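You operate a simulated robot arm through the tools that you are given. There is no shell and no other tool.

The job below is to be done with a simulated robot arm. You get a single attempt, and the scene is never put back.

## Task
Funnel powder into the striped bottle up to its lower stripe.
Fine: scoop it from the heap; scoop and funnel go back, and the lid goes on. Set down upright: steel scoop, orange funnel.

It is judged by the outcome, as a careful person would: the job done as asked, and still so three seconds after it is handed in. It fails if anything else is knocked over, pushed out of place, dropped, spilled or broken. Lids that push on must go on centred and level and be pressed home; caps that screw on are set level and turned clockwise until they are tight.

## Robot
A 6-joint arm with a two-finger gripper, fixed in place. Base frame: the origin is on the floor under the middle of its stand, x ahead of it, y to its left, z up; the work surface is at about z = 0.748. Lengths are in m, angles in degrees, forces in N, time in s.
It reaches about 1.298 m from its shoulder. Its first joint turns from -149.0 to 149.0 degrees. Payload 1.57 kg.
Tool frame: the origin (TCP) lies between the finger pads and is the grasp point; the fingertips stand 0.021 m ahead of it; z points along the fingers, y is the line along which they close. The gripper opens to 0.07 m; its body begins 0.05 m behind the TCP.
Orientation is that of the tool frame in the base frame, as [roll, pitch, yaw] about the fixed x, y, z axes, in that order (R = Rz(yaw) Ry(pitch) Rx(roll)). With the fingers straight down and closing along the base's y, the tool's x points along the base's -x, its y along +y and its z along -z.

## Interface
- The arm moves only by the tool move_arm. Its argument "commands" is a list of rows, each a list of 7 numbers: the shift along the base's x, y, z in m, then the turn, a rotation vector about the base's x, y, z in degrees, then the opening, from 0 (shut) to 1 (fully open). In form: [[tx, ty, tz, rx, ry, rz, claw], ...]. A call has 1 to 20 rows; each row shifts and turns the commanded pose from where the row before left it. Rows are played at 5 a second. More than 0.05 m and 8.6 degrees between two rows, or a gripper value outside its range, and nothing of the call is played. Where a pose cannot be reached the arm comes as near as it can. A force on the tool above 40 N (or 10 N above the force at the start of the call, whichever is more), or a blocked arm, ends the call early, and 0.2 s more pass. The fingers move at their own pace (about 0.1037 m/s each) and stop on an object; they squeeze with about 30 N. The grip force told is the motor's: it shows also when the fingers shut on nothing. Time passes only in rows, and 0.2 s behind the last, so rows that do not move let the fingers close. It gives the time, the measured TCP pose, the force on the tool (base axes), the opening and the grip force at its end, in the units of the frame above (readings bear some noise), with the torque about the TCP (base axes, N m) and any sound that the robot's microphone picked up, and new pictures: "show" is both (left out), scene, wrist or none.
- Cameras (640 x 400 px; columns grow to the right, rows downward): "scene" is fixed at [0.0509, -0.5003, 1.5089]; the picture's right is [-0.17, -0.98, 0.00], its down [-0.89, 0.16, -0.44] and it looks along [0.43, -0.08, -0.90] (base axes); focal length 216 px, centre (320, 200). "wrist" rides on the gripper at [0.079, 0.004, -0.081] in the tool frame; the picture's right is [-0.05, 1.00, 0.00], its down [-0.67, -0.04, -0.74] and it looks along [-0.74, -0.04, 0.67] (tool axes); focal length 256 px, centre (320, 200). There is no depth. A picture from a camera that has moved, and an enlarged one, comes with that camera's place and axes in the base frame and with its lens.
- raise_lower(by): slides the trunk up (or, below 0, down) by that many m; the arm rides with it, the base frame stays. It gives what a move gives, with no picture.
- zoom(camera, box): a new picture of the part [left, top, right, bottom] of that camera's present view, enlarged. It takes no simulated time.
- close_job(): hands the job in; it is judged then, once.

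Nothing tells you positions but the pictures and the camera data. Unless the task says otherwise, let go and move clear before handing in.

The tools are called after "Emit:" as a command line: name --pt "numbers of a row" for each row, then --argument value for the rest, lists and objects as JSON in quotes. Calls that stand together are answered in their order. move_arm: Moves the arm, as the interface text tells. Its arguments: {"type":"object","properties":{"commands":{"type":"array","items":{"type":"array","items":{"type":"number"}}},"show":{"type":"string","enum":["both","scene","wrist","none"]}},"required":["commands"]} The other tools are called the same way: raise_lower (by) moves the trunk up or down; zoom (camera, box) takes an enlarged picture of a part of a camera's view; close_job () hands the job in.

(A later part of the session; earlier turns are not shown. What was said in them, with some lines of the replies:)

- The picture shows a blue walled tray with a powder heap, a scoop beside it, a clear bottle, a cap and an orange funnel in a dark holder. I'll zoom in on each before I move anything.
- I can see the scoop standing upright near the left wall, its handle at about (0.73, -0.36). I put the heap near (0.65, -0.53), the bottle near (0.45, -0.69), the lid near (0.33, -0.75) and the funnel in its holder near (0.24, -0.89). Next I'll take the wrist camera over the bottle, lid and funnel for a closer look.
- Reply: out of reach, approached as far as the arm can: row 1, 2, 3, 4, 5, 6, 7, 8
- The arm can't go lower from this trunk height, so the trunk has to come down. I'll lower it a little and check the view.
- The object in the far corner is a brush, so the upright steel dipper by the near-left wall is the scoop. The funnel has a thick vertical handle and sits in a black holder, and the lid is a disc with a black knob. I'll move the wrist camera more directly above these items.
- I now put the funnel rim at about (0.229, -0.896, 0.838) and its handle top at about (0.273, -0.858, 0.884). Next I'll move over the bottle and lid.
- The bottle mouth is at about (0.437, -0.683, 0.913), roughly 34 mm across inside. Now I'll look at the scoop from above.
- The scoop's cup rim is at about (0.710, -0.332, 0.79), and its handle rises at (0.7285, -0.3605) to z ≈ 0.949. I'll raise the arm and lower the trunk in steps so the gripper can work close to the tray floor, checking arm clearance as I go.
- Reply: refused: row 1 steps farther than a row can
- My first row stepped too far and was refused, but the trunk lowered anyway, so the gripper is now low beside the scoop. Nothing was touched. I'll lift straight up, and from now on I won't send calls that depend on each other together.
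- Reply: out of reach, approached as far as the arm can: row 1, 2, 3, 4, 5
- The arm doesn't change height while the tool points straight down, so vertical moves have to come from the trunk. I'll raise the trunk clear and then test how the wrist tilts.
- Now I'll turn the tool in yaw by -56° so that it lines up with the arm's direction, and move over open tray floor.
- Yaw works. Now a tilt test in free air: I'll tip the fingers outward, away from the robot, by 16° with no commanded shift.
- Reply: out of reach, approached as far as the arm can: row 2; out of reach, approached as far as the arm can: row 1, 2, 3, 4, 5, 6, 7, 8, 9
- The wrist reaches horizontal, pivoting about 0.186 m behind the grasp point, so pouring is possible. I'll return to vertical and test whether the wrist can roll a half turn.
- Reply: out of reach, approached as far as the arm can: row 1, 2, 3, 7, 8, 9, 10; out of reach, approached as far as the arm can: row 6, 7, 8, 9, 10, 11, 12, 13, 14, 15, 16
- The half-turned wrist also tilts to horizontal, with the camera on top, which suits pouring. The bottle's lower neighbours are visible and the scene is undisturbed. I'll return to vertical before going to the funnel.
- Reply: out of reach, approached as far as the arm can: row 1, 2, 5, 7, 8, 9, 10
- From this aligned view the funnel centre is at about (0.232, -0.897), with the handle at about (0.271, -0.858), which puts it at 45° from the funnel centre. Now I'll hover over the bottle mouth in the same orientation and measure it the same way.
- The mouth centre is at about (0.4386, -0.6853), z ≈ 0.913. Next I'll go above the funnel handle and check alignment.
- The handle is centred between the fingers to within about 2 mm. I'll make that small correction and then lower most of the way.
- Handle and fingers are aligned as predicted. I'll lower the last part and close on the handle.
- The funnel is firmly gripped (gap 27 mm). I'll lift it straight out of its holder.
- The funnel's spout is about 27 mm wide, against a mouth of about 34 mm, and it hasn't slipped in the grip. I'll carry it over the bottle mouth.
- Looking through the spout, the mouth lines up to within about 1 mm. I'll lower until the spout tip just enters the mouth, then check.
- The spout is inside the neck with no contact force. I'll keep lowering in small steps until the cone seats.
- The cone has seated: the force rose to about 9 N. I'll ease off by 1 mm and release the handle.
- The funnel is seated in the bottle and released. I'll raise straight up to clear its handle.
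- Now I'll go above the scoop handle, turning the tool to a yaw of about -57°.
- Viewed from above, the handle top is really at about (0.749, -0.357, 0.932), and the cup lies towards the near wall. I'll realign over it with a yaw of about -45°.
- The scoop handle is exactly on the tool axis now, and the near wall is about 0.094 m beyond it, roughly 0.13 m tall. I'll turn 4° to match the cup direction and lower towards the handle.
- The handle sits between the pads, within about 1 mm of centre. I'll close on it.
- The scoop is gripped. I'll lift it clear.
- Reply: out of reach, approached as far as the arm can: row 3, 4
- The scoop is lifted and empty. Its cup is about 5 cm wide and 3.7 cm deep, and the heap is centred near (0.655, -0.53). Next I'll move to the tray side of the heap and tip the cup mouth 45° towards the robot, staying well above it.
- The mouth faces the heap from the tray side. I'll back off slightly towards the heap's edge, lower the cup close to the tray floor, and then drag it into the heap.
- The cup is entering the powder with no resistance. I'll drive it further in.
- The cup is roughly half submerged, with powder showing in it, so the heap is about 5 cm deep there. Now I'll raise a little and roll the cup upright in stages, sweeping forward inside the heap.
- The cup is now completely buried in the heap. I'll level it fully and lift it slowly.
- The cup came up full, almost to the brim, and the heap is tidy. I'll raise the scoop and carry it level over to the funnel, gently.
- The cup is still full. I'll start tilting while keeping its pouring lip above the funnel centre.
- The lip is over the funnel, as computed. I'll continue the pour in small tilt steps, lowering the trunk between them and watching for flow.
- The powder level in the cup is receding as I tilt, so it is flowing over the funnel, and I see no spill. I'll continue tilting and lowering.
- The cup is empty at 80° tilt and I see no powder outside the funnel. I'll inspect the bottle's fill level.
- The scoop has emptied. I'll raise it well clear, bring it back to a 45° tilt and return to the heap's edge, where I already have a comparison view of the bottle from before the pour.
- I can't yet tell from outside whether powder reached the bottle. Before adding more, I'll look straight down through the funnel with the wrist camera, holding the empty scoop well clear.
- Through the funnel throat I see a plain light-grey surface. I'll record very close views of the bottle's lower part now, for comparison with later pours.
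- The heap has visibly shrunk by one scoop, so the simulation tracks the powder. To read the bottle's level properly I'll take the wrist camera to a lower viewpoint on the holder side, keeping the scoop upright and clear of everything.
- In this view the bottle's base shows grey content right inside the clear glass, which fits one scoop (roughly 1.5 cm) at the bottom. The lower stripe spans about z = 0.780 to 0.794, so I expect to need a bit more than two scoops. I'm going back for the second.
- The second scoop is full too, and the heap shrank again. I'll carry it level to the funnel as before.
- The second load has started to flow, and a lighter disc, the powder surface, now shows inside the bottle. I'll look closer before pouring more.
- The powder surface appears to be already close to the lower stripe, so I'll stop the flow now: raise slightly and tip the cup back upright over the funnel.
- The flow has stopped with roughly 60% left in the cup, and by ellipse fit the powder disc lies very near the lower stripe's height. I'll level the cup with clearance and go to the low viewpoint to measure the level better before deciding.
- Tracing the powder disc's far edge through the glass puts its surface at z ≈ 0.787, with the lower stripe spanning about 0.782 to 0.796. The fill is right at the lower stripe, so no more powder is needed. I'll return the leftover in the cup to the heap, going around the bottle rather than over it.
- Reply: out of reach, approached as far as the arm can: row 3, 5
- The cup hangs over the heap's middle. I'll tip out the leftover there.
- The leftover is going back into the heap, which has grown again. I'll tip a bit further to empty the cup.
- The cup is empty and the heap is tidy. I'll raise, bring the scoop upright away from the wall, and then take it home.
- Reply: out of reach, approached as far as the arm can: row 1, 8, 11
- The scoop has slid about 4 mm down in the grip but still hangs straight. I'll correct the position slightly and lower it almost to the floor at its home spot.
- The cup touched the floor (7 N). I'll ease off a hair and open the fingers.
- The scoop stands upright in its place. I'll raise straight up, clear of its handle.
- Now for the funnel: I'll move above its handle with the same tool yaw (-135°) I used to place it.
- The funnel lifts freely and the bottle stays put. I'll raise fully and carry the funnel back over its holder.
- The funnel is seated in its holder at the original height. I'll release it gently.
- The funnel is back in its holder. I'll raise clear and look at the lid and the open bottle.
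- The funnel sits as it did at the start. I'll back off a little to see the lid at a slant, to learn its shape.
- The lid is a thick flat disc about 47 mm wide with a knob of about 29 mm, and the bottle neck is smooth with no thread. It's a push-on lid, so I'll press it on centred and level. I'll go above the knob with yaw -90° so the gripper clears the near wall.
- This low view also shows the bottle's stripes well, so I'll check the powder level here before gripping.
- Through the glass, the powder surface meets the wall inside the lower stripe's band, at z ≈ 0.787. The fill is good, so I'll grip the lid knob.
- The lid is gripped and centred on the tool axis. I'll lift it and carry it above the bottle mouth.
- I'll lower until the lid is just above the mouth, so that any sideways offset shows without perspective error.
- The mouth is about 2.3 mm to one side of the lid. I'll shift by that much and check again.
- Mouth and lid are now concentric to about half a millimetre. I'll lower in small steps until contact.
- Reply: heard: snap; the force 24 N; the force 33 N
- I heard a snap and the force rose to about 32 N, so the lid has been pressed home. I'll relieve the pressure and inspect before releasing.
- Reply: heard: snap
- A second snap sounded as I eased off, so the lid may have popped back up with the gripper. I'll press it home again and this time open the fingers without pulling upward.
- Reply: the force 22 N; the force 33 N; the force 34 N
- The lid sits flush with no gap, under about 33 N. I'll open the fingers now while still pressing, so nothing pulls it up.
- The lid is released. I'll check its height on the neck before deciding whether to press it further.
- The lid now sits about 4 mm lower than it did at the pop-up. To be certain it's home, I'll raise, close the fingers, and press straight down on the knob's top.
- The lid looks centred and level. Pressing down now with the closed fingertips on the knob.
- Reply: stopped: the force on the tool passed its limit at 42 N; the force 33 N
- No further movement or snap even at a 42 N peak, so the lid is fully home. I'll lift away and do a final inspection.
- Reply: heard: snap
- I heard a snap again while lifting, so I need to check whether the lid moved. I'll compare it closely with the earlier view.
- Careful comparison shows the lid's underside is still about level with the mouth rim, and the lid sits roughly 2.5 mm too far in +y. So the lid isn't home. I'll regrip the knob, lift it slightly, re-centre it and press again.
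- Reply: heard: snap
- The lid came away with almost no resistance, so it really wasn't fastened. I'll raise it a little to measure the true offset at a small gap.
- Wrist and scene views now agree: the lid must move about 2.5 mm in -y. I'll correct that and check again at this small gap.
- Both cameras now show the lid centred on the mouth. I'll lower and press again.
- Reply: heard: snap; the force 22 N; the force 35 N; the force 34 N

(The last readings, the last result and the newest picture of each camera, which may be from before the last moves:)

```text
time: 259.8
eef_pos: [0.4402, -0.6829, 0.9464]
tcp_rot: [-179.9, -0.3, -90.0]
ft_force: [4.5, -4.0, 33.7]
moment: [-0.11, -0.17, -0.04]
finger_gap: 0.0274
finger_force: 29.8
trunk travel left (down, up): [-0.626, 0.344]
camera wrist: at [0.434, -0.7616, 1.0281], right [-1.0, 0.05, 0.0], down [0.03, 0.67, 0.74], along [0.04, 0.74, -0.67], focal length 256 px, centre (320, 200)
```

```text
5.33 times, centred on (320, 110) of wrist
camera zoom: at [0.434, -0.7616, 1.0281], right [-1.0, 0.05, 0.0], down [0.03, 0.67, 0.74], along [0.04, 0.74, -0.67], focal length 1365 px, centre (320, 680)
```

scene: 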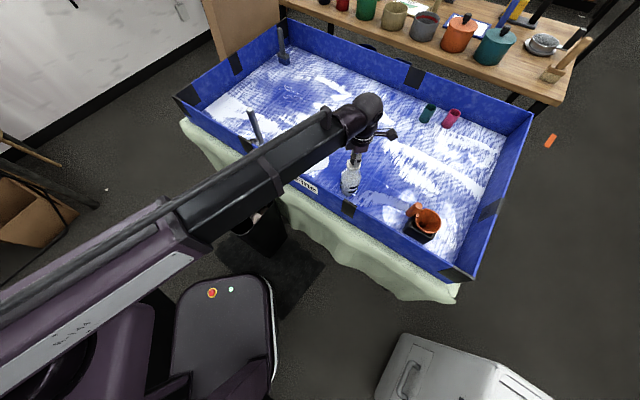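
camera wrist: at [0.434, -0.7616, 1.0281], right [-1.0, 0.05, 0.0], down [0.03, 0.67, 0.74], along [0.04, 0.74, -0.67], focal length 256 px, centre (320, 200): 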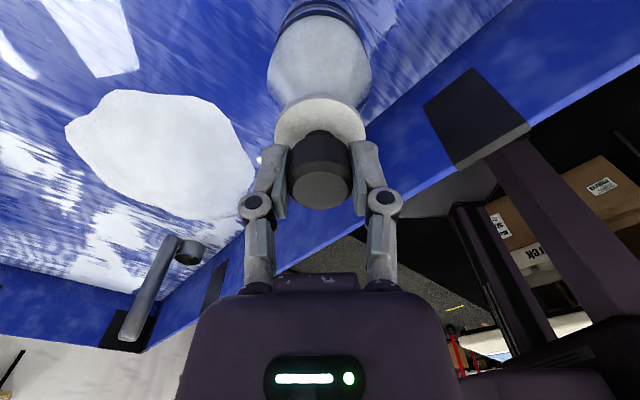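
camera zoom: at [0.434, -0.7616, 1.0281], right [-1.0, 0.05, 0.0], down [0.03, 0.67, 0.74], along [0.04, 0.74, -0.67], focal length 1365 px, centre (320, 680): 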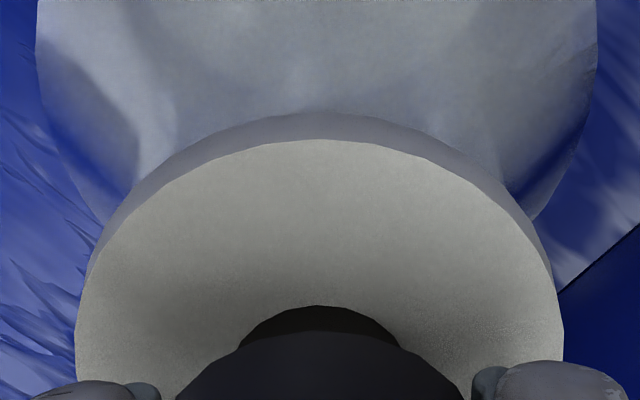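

The lid snapped on again, this time centred and with only small sideways moments. I'll open the fingers under this load so nothing tugs it upward.

Emit:
move_arm --pt "0 0 0 0 0 0 0.42" --pt "0 0 0 0 0 0 0.46" --pt "0 0 0 0 0 0 0.6" --pt "0 0 0 0 0 0 0.8" --pt "0 0 0 0 0 0 1" --pt "0 0 0 0 0 0 1"

Emit:
zoom --camera "scene" --box '[340, 155, 370, 177]'

Emit:
zoom --camera "wrist" --box '[260, 80, 380, 140]'

```text
time: 261.1
eef_pos: [0.4403, -0.6847, 0.9455]
tcp_rot: [-179.9, -0.1, -89.9]
ft_force: [0.4, -0.3, -0.2]
moment: [0.0, 0.0, 0.04]
finger_gap: 0.07
finger_force: 0.0
trunk travel left (down, up): [-0.626, 0.344]
camera wrist: at [0.4349, -0.7633, 1.0261], right [-1.0, 0.05, 0.0], down [0.04, 0.67, 0.74], along [0.04, 0.74, -0.67], focal length 256 px, centre (320, 200)
```

scene: 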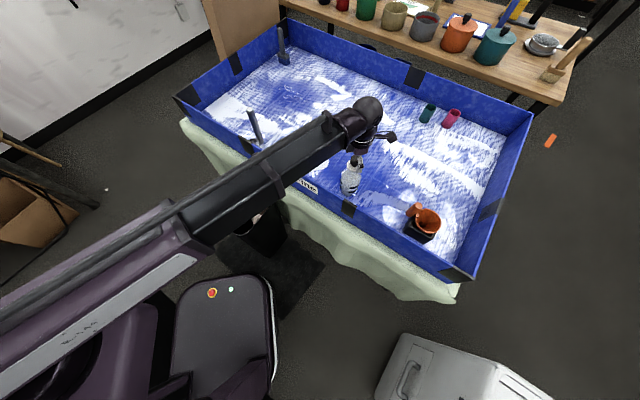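
wrist: 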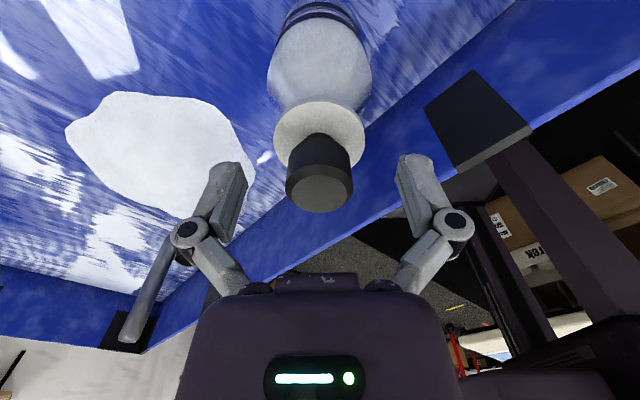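

```text
16.00 times, centred on (355, 166) of scene
camera zoom: at [0.0509, -0.5003, 1.5089], right [-0.17, -0.98, 0.0], down [-0.89, 0.16, -0.44], along [0.43, -0.08, -0.9], focal length 3453 px, centre (-240, 744)
```

zoom: 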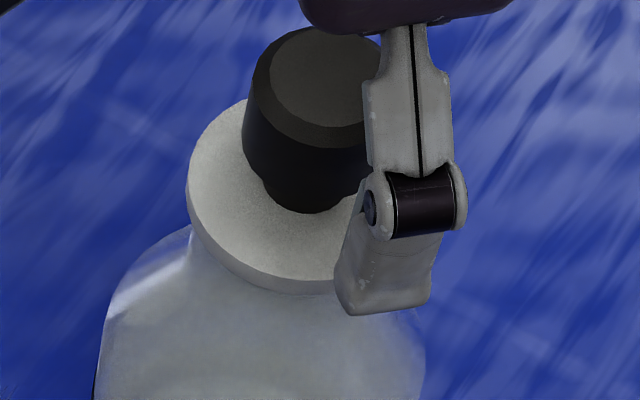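

```text
5.33 times, centred on (320, 110) of wrist
camera zoom: at [0.4349, -0.7633, 1.0261], right [-1.0, 0.05, 0.0], down [0.04, 0.67, 0.74], along [0.04, 0.74, -0.67], focal length 1365 px, centre (320, 680)
```

zoom: 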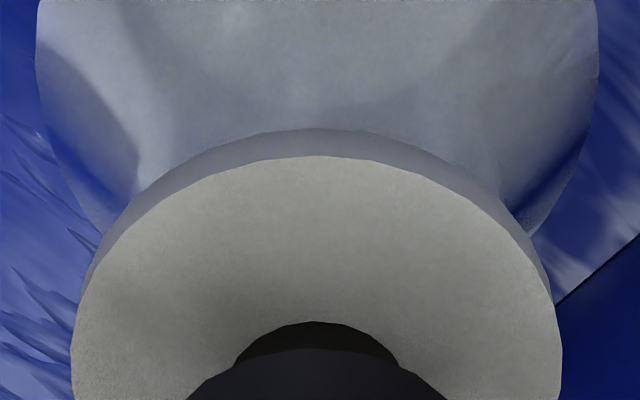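

I want to know whether the lid is really latched. I'll regrip the knob and try a very light upward tug, in half-millimetre steps, watching the force.

Emit:
move_arm --pt "0 0 0 0 0 0 0.48" --pt "0 0 0 0 0 0 0.42" --pt "0 0 0 0 0 0 0.3" --pt "0 0 0 0 0 0 0" --pt "0 0 0 0 0 0 0" --show "none"

Emit:
raise_lower --by 0.0005

```text
time: 262.4
eef_pos: [0.4399, -0.6849, 0.9454]
tcp_rot: [-179.9, -0.1, -90.0]
ft_force: [-0.8, -0.4, 0.9]
moment: [-0.02, -0.02, 0.0]
finger_gap: 0.0272
finger_force: 30.1
trunk travel left (down, up): [-0.626, 0.344]
heard: snap
```

```text
time: 262.9
eef_pos: [0.4402, -0.6843, 0.9453]
tcp_rot: [-180.0, -0.1, -90.0]
ft_force: [-0.1, -0.5, -0.6]
moment: [-0.02, -0.02, 0.02]
finger_gap: 0.0274
finger_force: 29.9
trunk travel left (down, up): [-0.627, 0.343]
```

The snaps seem to mark the lid latching and unlatching: it latches only on a hard push (about 35–42 N) and comes loose when I regrip or lift it. So the right way is to set the lid down centred, let go, and press hard on the knob top with closed fingers. First I'll lift it slightly to re-centre it.

Emit:
raise_lower --by 0.009

Emit:
move_arm --pt "0 0 0 0 0 0 0" --pt "0 0 0 0 0 0 0" --show "wrist"

Emit:
zoom --camera "wrist" --box '[260, 80, 380, 140]'

Emit:
zoom --camera "scene" --box '[340, 155, 370, 177]'

```text
time: 263.4
eef_pos: [0.4403, -0.6844, 0.9541]
tcp_rot: [-180.0, -0.1, -90.1]
ft_force: [0.0, 0.6, 0.3]
moment: [0.03, 0.02, 0.0]
finger_gap: 0.0273
finger_force: 30.8
trunk travel left (down, up): [-0.636, 0.334]
```

```text
time: 264.0
eef_pos: [0.4399, -0.6849, 0.9557]
tcp_rot: [179.9, 0.0, -90.1]
ft_force: [0.2, -0.9, -0.4]
moment: [-0.03, 0.0, -0.02]
finger_gap: 0.0273
finger_force: 30.0
trunk travel left (down, up): [-0.636, 0.334]
camera wrist: at [0.4349, -0.7633, 1.0356], right [-1.0, 0.05, 0.0], down [0.04, 0.67, 0.74], along [0.04, 0.74, -0.67], focal length 256 px, centre (320, 200)
```

wrist: 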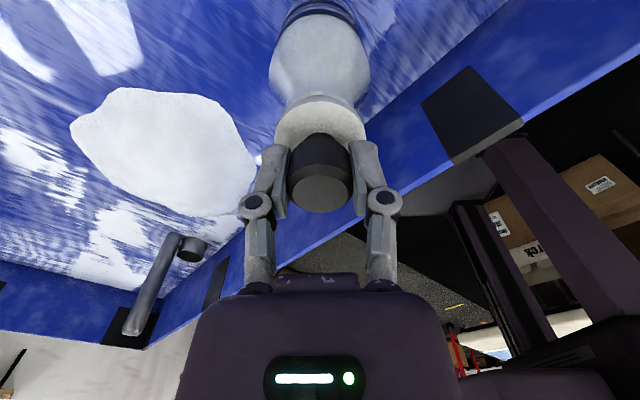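

```text
5.33 times, centred on (320, 110) of wrist
camera zoom: at [0.4349, -0.7633, 1.0356], right [-1.0, 0.05, 0.0], down [0.04, 0.67, 0.74], along [0.04, 0.74, -0.67], focal length 1365 px, centre (320, 680)
```

zoom: 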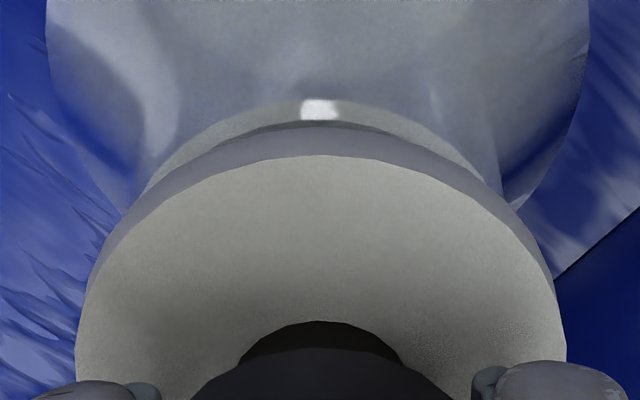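

```text
16.00 times, centred on (355, 166) of scene
camera zoom: at [0.0509, -0.5003, 1.5089], right [-0.17, -0.98, 0.0], down [-0.89, 0.16, -0.44], along [0.43, -0.08, -0.9], focal length 3453 px, centre (-240, 744)
```

zoom: 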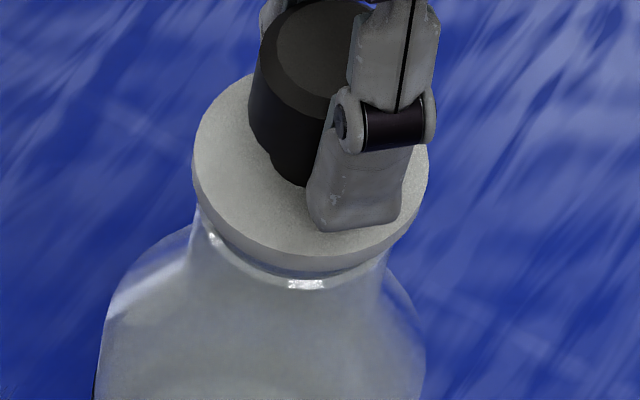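

Emit:
move_arm --pt "0 -0.0006 0 0 0 0 0" --pt "0 0 0 0 0 0 0" --show "none"

Emit:
raise_lower --by -0.0075

Emit:
raise_lower --by -0.001

Emit:
raise_lower --by -0.0007

```text
time: 264.6
eef_pos: [0.4393, -0.6854, 0.9539]
tcp_rot: [-179.9, -0.1, -90.1]
ft_force: [0.9, 0.4, -0.5]
moment: [0.01, -0.03, -0.01]
finger_gap: 0.0274
finger_force: 30.1
trunk travel left (down, up): [-0.636, 0.334]
```

```text
time: 265.2
eef_pos: [0.44, -0.6861, 0.9479]
tcp_rot: [179.9, 0.0, -90.0]
ft_force: [0.2, 0.8, 0.8]
moment: [0.0, 0.01, 0.0]
finger_gap: 0.0272
finger_force: 30.3
trunk travel left (down, up): [-0.628, 0.342]
```

```text
time: 265.7
eef_pos: [0.4397, -0.6851, 0.9453]
tcp_rot: [179.9, -0.1, -90.0]
ft_force: [0.8, -0.7, -0.3]
moment: [0.0, -0.02, 0.05]
finger_gap: 0.0273
finger_force: 29.8
trunk travel left (down, up): [-0.627, 0.343]
```

```text
time: 266.2
eef_pos: [0.44, -0.6856, 0.9449]
tcp_rot: [180.0, -0.1, -90.0]
ft_force: [-0.8, 0.3, 0.8]
moment: [0.04, 0.04, 0.03]
finger_gap: 0.0272
finger_force: 30.1
trunk travel left (down, up): [-0.627, 0.343]
```

Emit:
raise_lower --by -0.0006

Emit:
raise_lower --by -0.0005

```text
time: 266.7
eef_pos: [0.4412, -0.6862, 0.9463]
tcp_rot: [180.0, 0.0, -90.0]
ft_force: [-0.3, 0.2, -1.0]
moment: [0.01, 0.01, 0.03]
finger_gap: 0.0272
finger_force: 29.3
trunk travel left (down, up): [-0.626, 0.344]
```

```text
time: 267.2
eef_pos: [0.4403, -0.6848, 0.9444]
tcp_rot: [180.0, -0.1, -90.1]
ft_force: [0.3, 0.6, 1.1]
moment: [0.0, 0.01, 0.01]
finger_gap: 0.0272
finger_force: 29.5
trunk travel left (down, up): [-0.626, 0.344]
```

Emit:
raise_lower --by -0.0007

Emit:
raise_lower --by -0.0005

```text
time: 267.7
eef_pos: [0.4401, -0.6844, 0.9438]
tcp_rot: [180.0, -0.1, -90.0]
ft_force: [1.3, -2.8, 10.8]
moment: [-0.08, -0.05, 0.01]
finger_gap: 0.0272
finger_force: 30.2
trunk travel left (down, up): [-0.625, 0.345]
```

```text
time: 268.2
eef_pos: [0.4396, -0.6852, 0.9441]
tcp_rot: [-179.8, -0.2, -90.0]
ft_force: [2.4, -4.0, 20.6]
moment: [-0.18, -0.12, -0.04]
finger_gap: 0.0273
finger_force: 30.0
trunk travel left (down, up): [-0.624, 0.346]
```

The lid rests centred under 20 N, with no snap at this gentle load. I'll open the fingers and go up for the top press.

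Emit:
move_arm --pt "0 0 0 0 0 0 0.42" --pt "0 0 0 0 0 0 0.46" --pt "0 0 0 0 0 0 0.6" --pt "0 0 0 0 0 0 1" --pt "0 0 0 0 0 0 1" --show "none"

Emit:
raise_lower --by 0.05

Emit:
move_arm --pt "0 0 0 0 0 0 0.5" --pt "0 0 0 0 0 0 0" --pt "0 0 0 0 0 0 0" --pt "0 0 0 0 0 0 0"

Emit:
zoom --camera "scene" --box '[340, 155, 370, 177]'

Emit:
zoom --camera "wrist" --box '[250, 20, 390, 160]'

```text
time: 269.4
eef_pos: [0.4405, -0.6849, 0.9434]
tcp_rot: [180.0, -0.2, -90.0]
ft_force: [0.2, 0.7, 0.4]
moment: [-0.02, -0.03, -0.01]
finger_gap: 0.07
finger_force: 0.1
trunk travel left (down, up): [-0.624, 0.346]
heard: snap
```

```text
time: 270.4
eef_pos: [0.4401, -0.6851, 0.993]
tcp_rot: [179.9, -0.1, -90.0]
ft_force: [-0.5, 0.1, -0.1]
moment: [-0.02, 0.02, 0.01]
finger_gap: 0.0699
finger_force: 0.0
trunk travel left (down, up): [-0.674, 0.296]
```

```text
time: 271.4
eef_pos: [0.4408, -0.6859, 0.993]
tcp_rot: [179.9, -0.2, -90.0]
ft_force: [0.4, -0.1, -0.5]
moment: [0.03, 0.01, 0.02]
finger_gap: 0.0001
finger_force: 28.6
trunk travel left (down, up): [-0.674, 0.296]
camera wrist: at [0.4348, -0.7639, 1.0741], right [-1.0, 0.05, 0.0], down [0.04, 0.67, 0.74], along [0.04, 0.74, -0.67], focal length 256 px, centre (320, 200)
```

scene: 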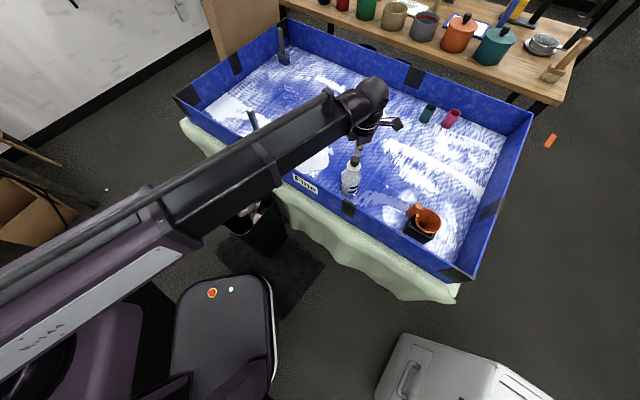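
wrist: 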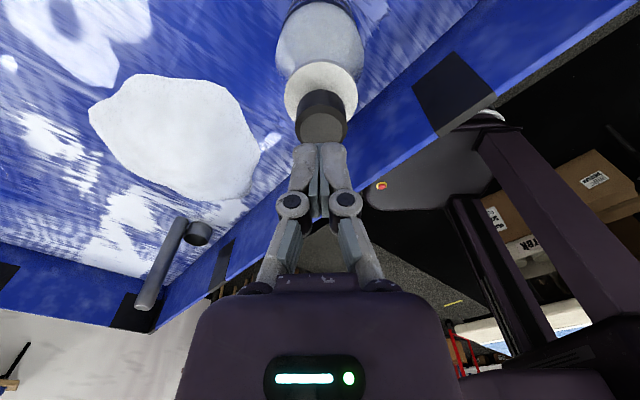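

```text
16.00 times, centred on (355, 166) of scene
camera zoom: at [0.0509, -0.5003, 1.5089], right [-0.17, -0.98, 0.0], down [-0.89, 0.16, -0.44], along [0.43, -0.08, -0.9], focal length 3453 px, centre (-240, 744)
```

zoom: 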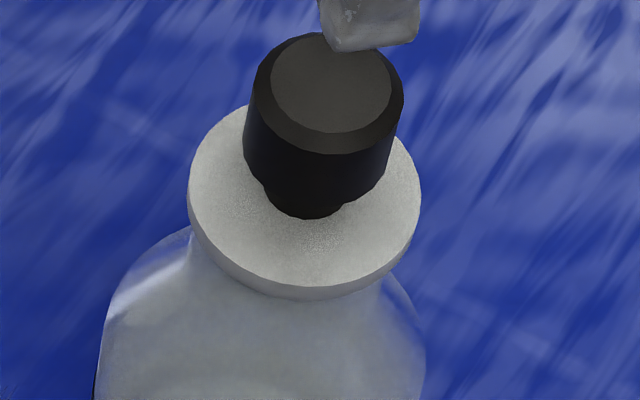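

```text
2.86 times, centred on (320, 90) of wrist
camera zoom: at [0.4348, -0.7639, 1.0741], right [-1.0, 0.05, 0.0], down [0.04, 0.67, 0.74], along [0.04, 0.74, -0.67], focal length 731 px, centre (320, 514)
```

zoom: 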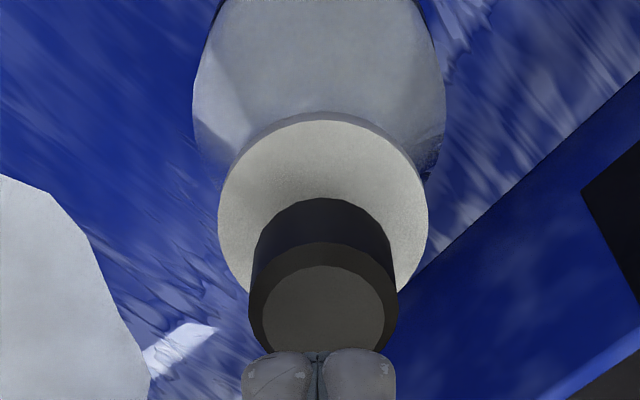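

The snap on release came with the lid dropping about 2.4 mm, so its plug is now inside the neck and the lid is centred. I'll give it a firm press on the knob top, with the fingertips slightly apart so they can't pinch and lift it.

Emit:
move_arm --pt "0 0 0 0 0 0 0.12" --pt "0 0 0 0 0 0 0.12" --show "none"

Emit:
raise_lower --by -0.018

Emit:
raise_lower --by -0.003

Emit:
raise_lower --by -0.002

```text
time: 271.9
eef_pos: [0.4403, -0.6865, 0.9933]
tcp_rot: [-180.0, -0.2, -90.0]
ft_force: [-0.4, -0.1, 0.3]
moment: [0.06, 0.0, 0.01]
finger_gap: 0.0087
finger_force: 0.1
trunk travel left (down, up): [-0.674, 0.296]
```

```text
time: 272.6
eef_pos: [0.4398, -0.6849, 0.9752]
tcp_rot: [-179.9, -0.1, -90.0]
ft_force: [0.8, 0.1, -0.7]
moment: [-0.04, 0.02, -0.01]
finger_gap: 0.0084
finger_force: 0.1
trunk travel left (down, up): [-0.656, 0.314]
```

```text
time: 273.1
eef_pos: [0.439, -0.6856, 0.9728]
tcp_rot: [180.0, -0.1, -90.0]
ft_force: [0.0, -1.0, 0.1]
moment: [0.02, -0.02, 0.01]
finger_gap: 0.0083
finger_force: 0.1
trunk travel left (down, up): [-0.653, 0.317]
```

```text
time: 273.6
eef_pos: [0.4401, -0.6855, 0.9713]
tcp_rot: [180.0, -0.1, -90.0]
ft_force: [1.1, -2.3, 15.7]
moment: [-0.09, -0.01, 0.01]
finger_gap: 0.0084
finger_force: 0.7
trunk travel left (down, up): [-0.651, 0.319]
```

Emit:
raise_lower --by -0.0012

Emit:
raise_lower --by -0.0008

```text
time: 274.1
eef_pos: [0.4396, -0.6843, 0.9703]
tcp_rot: [-179.8, -0.2, -90.0]
ft_force: [2.4, -4.5, 33.9]
moment: [-0.11, -0.11, -0.01]
finger_gap: 0.0094
finger_force: 0.8
trunk travel left (down, up): [-0.65, 0.32]
```

```text
time: 274.6
eef_pos: [0.4381, -0.6836, 0.9694]
tcp_rot: [-180.0, -0.3, -90.0]
ft_force: [-1.6, -0.1, 31.5]
moment: [-0.02, 0.04, 0.04]
finger_gap: 0.006
finger_force: 27.9
trunk travel left (down, up): [-0.65, 0.32]
stopped: the force on the tool passed its limit at 48 N (the readings are from after the stop); the commanded pose is now the measured one
```

The press peaked at 48 N and the lid is firm. I'll spread the fingertips slightly so they don't pinch, then rise.

Emit:
move_arm --pt "0 0 0 0 0 0 0.15" --pt "0 0 0 0 0 0 0.15" --show "none"

Emit:
raise_lower --by 0.002

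Emit:
raise_lower --by 0.06

Emit:
zoom --camera "scene" --box '[340, 155, 370, 177]'

```text
time: 275.2
eef_pos: [0.4389, -0.6849, 0.9687]
tcp_rot: [-179.9, -0.2, -90.0]
ft_force: [-2.4, 1.1, 17.1]
moment: [0.04, 0.13, -0.04]
finger_gap: 0.0122
finger_force: 0.1
trunk travel left (down, up): [-0.65, 0.32]
```

```text
time: 275.7
eef_pos: [0.4403, -0.6855, 0.9706]
tcp_rot: [-180.0, -0.1, -89.9]
ft_force: [-0.1, 1.0, 4.9]
moment: [0.04, 0.01, -0.03]
finger_gap: 0.0115
finger_force: 0.0
trunk travel left (down, up): [-0.652, 0.318]
```

```text
time: 276.7
eef_pos: [0.4395, -0.6847, 1.0306]
tcp_rot: [-180.0, -0.1, -90.1]
ft_force: [0.1, 0.3, 0.2]
moment: [0.0, 0.0, 0.01]
finger_gap: 0.0106
finger_force: 0.1
trunk travel left (down, up): [-0.712, 0.258]
```

```text
16.00 times, centred on (355, 166) of scene
camera zoom: at [0.0509, -0.5003, 1.5089], right [-0.17, -0.98, 0.0], down [-0.89, 0.16, -0.44], along [0.43, -0.08, -0.9], focal length 3453 px, centre (-240, 744)
```

zoom: 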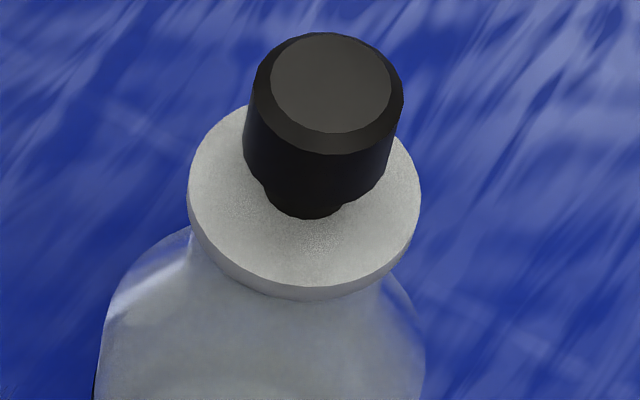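

The lid is unchanged after the press and lift, with no pop this time. I'll take a near-horizontal side view of the lid and neck to confirm it's level and seated.

Emit:
move_arm --pt "-0.0286 -0.0166 0 0 0 0 0.15" --pt "-0.0286 -0.0166 0 0 0 0 0.15" --pt "-0.0286 -0.0166 0 0 0 0 0.15" --pt "-0.0287 -0.0165 0 0 0 0 0.15" --pt "0 0 0 0 0 0 0.15" --show "none"

Emit:
raise_lower --by -0.165

Emit:
move_arm --pt "0 0 0 0 0 0 0.15"

Emit:
zoom --camera "wrist" --box '[0, 220, 220, 400]'

```text
time: 277.9
eef_pos: [0.3243, -0.7526, 1.0302]
tcp_rot: [180.0, -0.1, -89.8]
ft_force: [-0.2, 0.4, 0.8]
moment: [0.01, 0.01, -0.01]
finger_gap: 0.0106
finger_force: 0.1
trunk travel left (down, up): [-0.712, 0.258]
```

```text
time: 279.8
eef_pos: [0.3257, -0.7521, 0.8656]
tcp_rot: [180.0, -0.1, -90.1]
ft_force: [-1.1, -0.3, -0.6]
moment: [0.03, -0.01, 0.0]
finger_gap: 0.0105
finger_force: 0.1
trunk travel left (down, up): [-0.547, 0.423]
```

```text
time: 280.2
eef_pos: [0.3257, -0.7518, 0.8661]
tcp_rot: [-179.9, -0.1, -90.0]
ft_force: [-0.3, -0.2, 0.7]
moment: [0.0, -0.04, -0.01]
finger_gap: 0.0106
finger_force: 0.0
trunk travel left (down, up): [-0.547, 0.423]
camera wrist: at [0.3203, -0.8304, 0.9466], right [-1.0, 0.05, 0.0], down [0.03, 0.67, 0.74], along [0.04, 0.74, -0.67], focal length 256 px, centre (320, 200)
```

scene: 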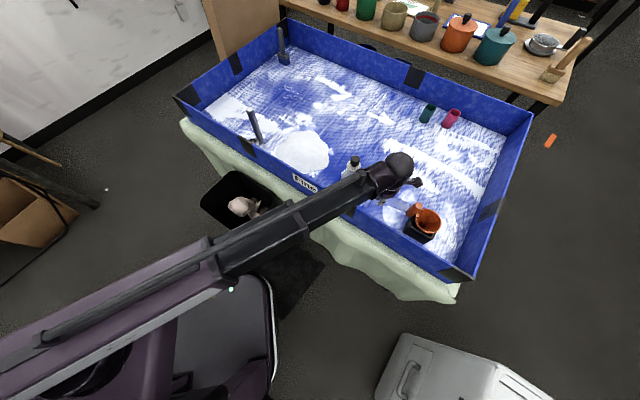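
wrist: 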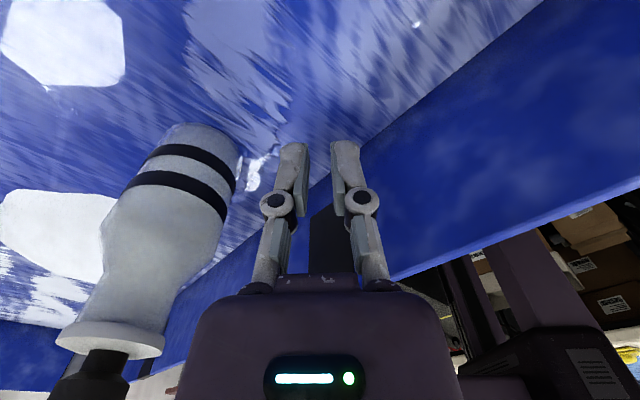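

```text
2.22 times, centred on (110, 310) of wrist
camera zoom: at [0.3203, -0.8304, 0.9466], right [-1.0, 0.05, 0.0], down [0.03, 0.67, 0.74], along [0.04, 0.74, -0.67], focal length 569 px, centre (787, -44)
```

zoom: 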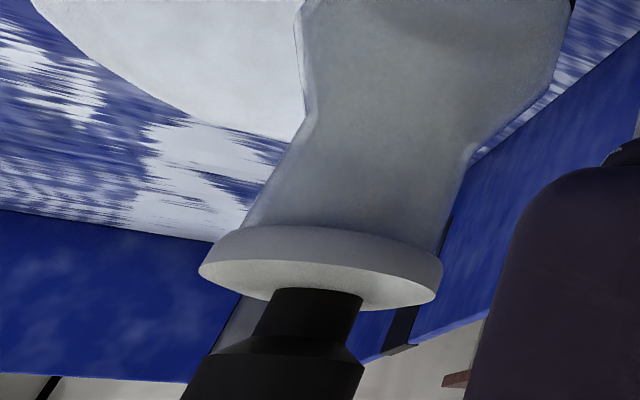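

Emit:
zoom --camera "wrist" --box '[45, 280, 185, 380]'

Emit:
zoom --camera "wrist" --box '[60, 305, 130, 355]'

Emit:
zoom --camera "wrist" --box '[100, 110, 250, 230]'

```text
4.00 times, centred on (115, 330) of wrist
camera zoom: at [0.3203, -0.8304, 0.9466], right [-1.0, 0.05, 0.0], down [0.03, 0.67, 0.74], along [0.04, 0.74, -0.67], focal length 1024 px, centre (1140, -320)
```

zoom: 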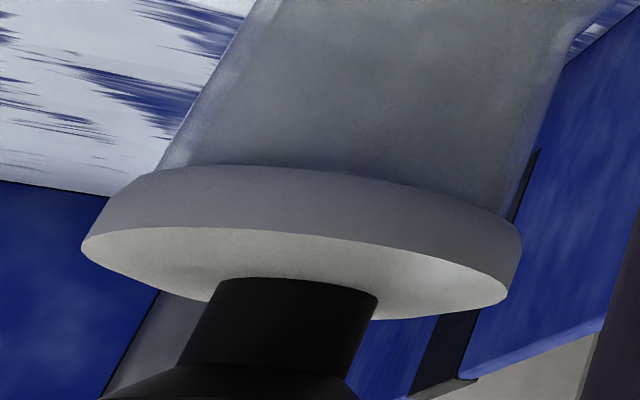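

```text
8.00 times, centred on (95, 330) of wrist
camera zoom: at [0.3203, -0.8304, 0.9466], right [-1.0, 0.05, 0.0], down [0.03, 0.67, 0.74], along [0.04, 0.74, -0.67], focal length 2048 px, centre (2120, -840)
```

zoom: 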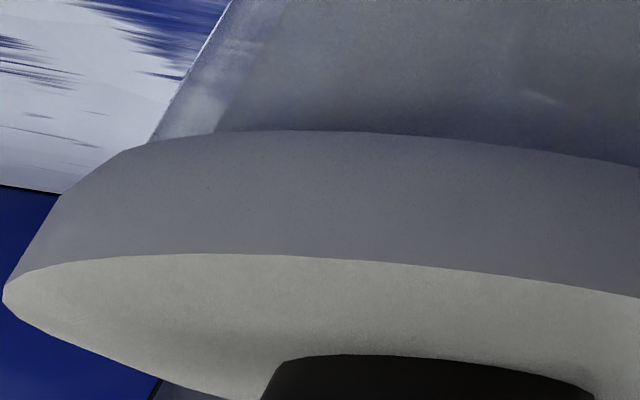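

```text
3.33 times, centred on (175, 170) of wrist
camera zoom: at [0.3203, -0.8304, 0.9466], right [-1.0, 0.05, 0.0], down [0.03, 0.67, 0.74], along [0.04, 0.74, -0.67], focal length 853 px, centre (803, 300)
```

zoom: 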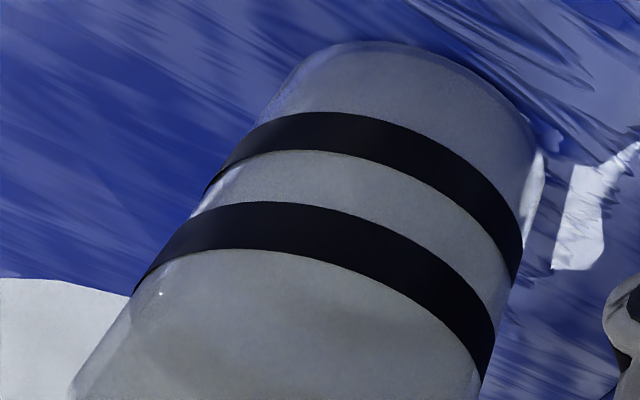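

From the side, the lid is level, centred and flush on the neck. I'll raise the arm clear, move it away from the bottle, and do a last overall check.

Emit:
raise_lower --by 0.25

Emit:
move_arm --pt "0.03 0.0 0 0 0 0 0.5" --pt "0.04 0.0 0 0 0 0 1" --pt "0.04 0.01 0 0 0 0 1" --pt "0.04 0.02 0 0 0 0 1" --pt "0.03 0.035 0 0 0 0 1" --pt "0.02 0.04 0 0 0 0 1" --pt "0.01 0.045 0 0 0 0 1" --pt "0 0.045 0 0 0 0 1" --pt "0 0.045 0 0 0 0 1" --pt "0 0 0 0 0 0 1"

Emit:
zoom --camera "scene" --box '[220, 90, 470, 260]'

Emit:
zoom --camera "scene" --box '[325, 145, 385, 210]'

```text
time: 282.8
eef_pos: [0.3247, -0.752, 1.1165]
tcp_rot: [-180.0, 0.0, -90.0]
ft_force: [-0.3, 0.3, -0.2]
moment: [-0.02, 0.0, -0.01]
finger_gap: 0.0105
finger_force: 0.0
trunk travel left (down, up): [-0.797, 0.173]
```

```text
time: 285.0
eef_pos: [0.5344, -0.5124, 1.1153]
tcp_rot: [-179.9, -0.1, -90.0]
ft_force: [0.5, -0.4, 0.3]
moment: [0.0, 0.0, -0.01]
finger_gap: 0.07
finger_force: 0.1
trunk travel left (down, up): [-0.797, 0.173]
camera wrist: at [0.5304, -0.5903, 1.1964], right [-1.0, 0.05, 0.0], down [0.04, 0.67, 0.74], along [0.04, 0.74, -0.67], focal length 256 px, centre (320, 200)
```

scene: 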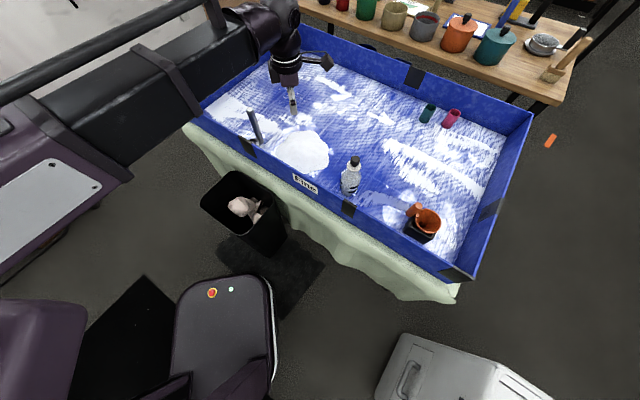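
wrist: 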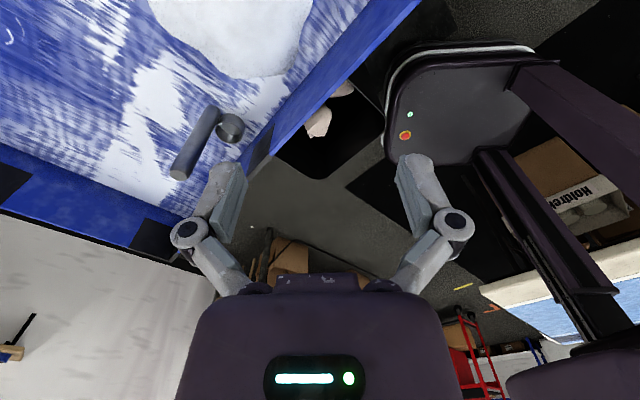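

```text
2.35 times, centred on (345, 175) of scene
camera zoom: at [0.0509, -0.5003, 1.5089], right [-0.17, -0.98, 0.0], down [-0.89, 0.16, -0.44], along [0.43, -0.08, -0.9], focal length 508 px, centre (261, 259)
```

zoom: 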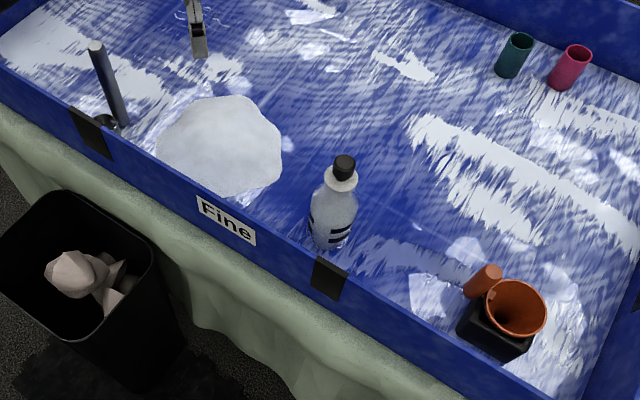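

```text
6.15 times, centred on (355, 178) of scene
camera zoom: at [0.0509, -0.5003, 1.5089], right [-0.17, -0.98, 0.0], down [-0.89, 0.16, -0.44], along [0.43, -0.08, -0.9], focal length 1328 px, centre (105, 338)
```

zoom: 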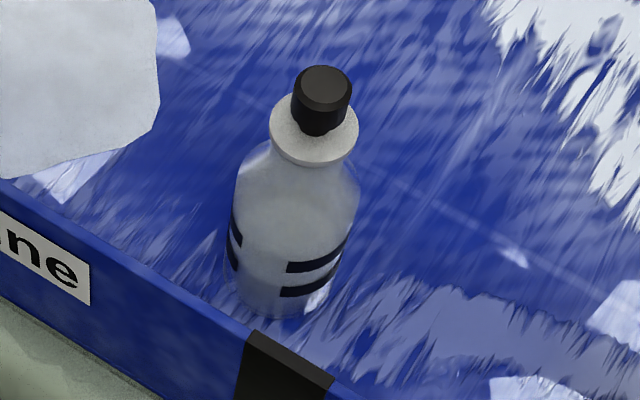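

Emit:
zoom --camera "scene" --box '[340, 155, 370, 177]'

Emit:
zoom --camera "scene" --box '[342, 176, 366, 192]'

```text
16.00 times, centred on (355, 166) of scene
camera zoom: at [0.0509, -0.5003, 1.5089], right [-0.17, -0.98, 0.0], down [-0.89, 0.16, -0.44], along [0.43, -0.08, -0.9], focal length 3453 px, centre (-240, 744)
```

zoom: 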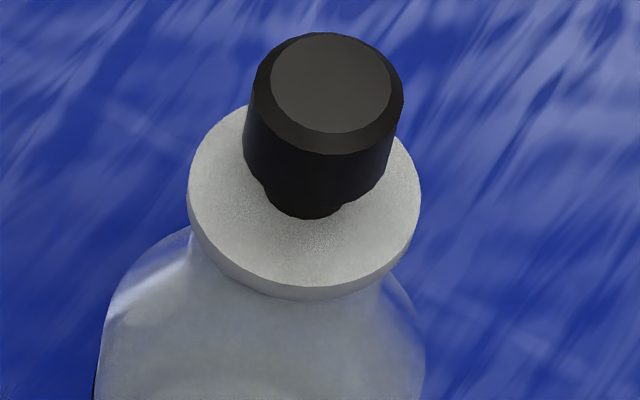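

```text
16.00 times, centred on (354, 184) of scene
camera zoom: at [0.0509, -0.5003, 1.5089], right [-0.17, -0.98, 0.0], down [-0.89, 0.16, -0.44], along [0.43, -0.08, -0.9], focal length 3453 px, centre (-224, 456)
```

zoom: 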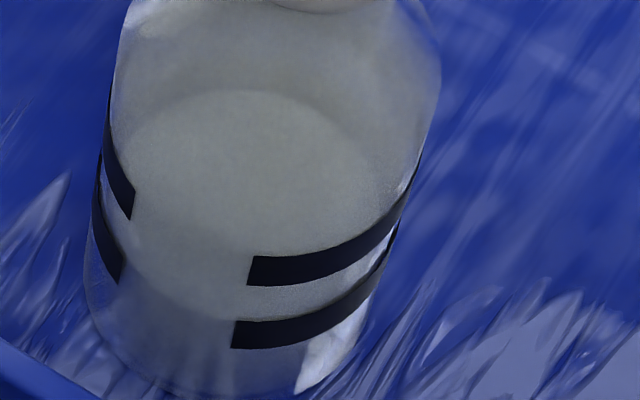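

The powder surface stands level with the lower stripe and the lid is seated level and centred. The scoop stands upright in its place, the funnel is back in its holder, and the arm is clear. I'm handing the job in.

Emit:
close_job

```text
The job is handed in.
```

I filled the bottle with powder to its lower stripe, put the lid on, returned the scoop and funnel to their places, and handed the job in.

- **Fill:** The powder surface is inside the lower stripe's band, about 2–3 mm below its middle. That took one full scoop and part of a second; I tipped the rest back onto the heap.
- **Scoop and funnel:** The steel scoop stands upright where it was, and the orange funnel is upright in its black holder.
- **Lid:** It took several tries. I first set it about 2.5 mm off centre, so I lifted it, re-centred it and pressed it down until it dropped into place. The last press peaked at 48 N and it did not move after that. A side view shows it level, centred and flush on the neck.
- **Surroundings:** I saw no powder outside the heap and bottle, and nothing else looked moved or knocked over in the last pictures. The arm was open and clear when I handed in.

The stripe and lid readings come from camera pictures, so they could be off by a millimetre or two.
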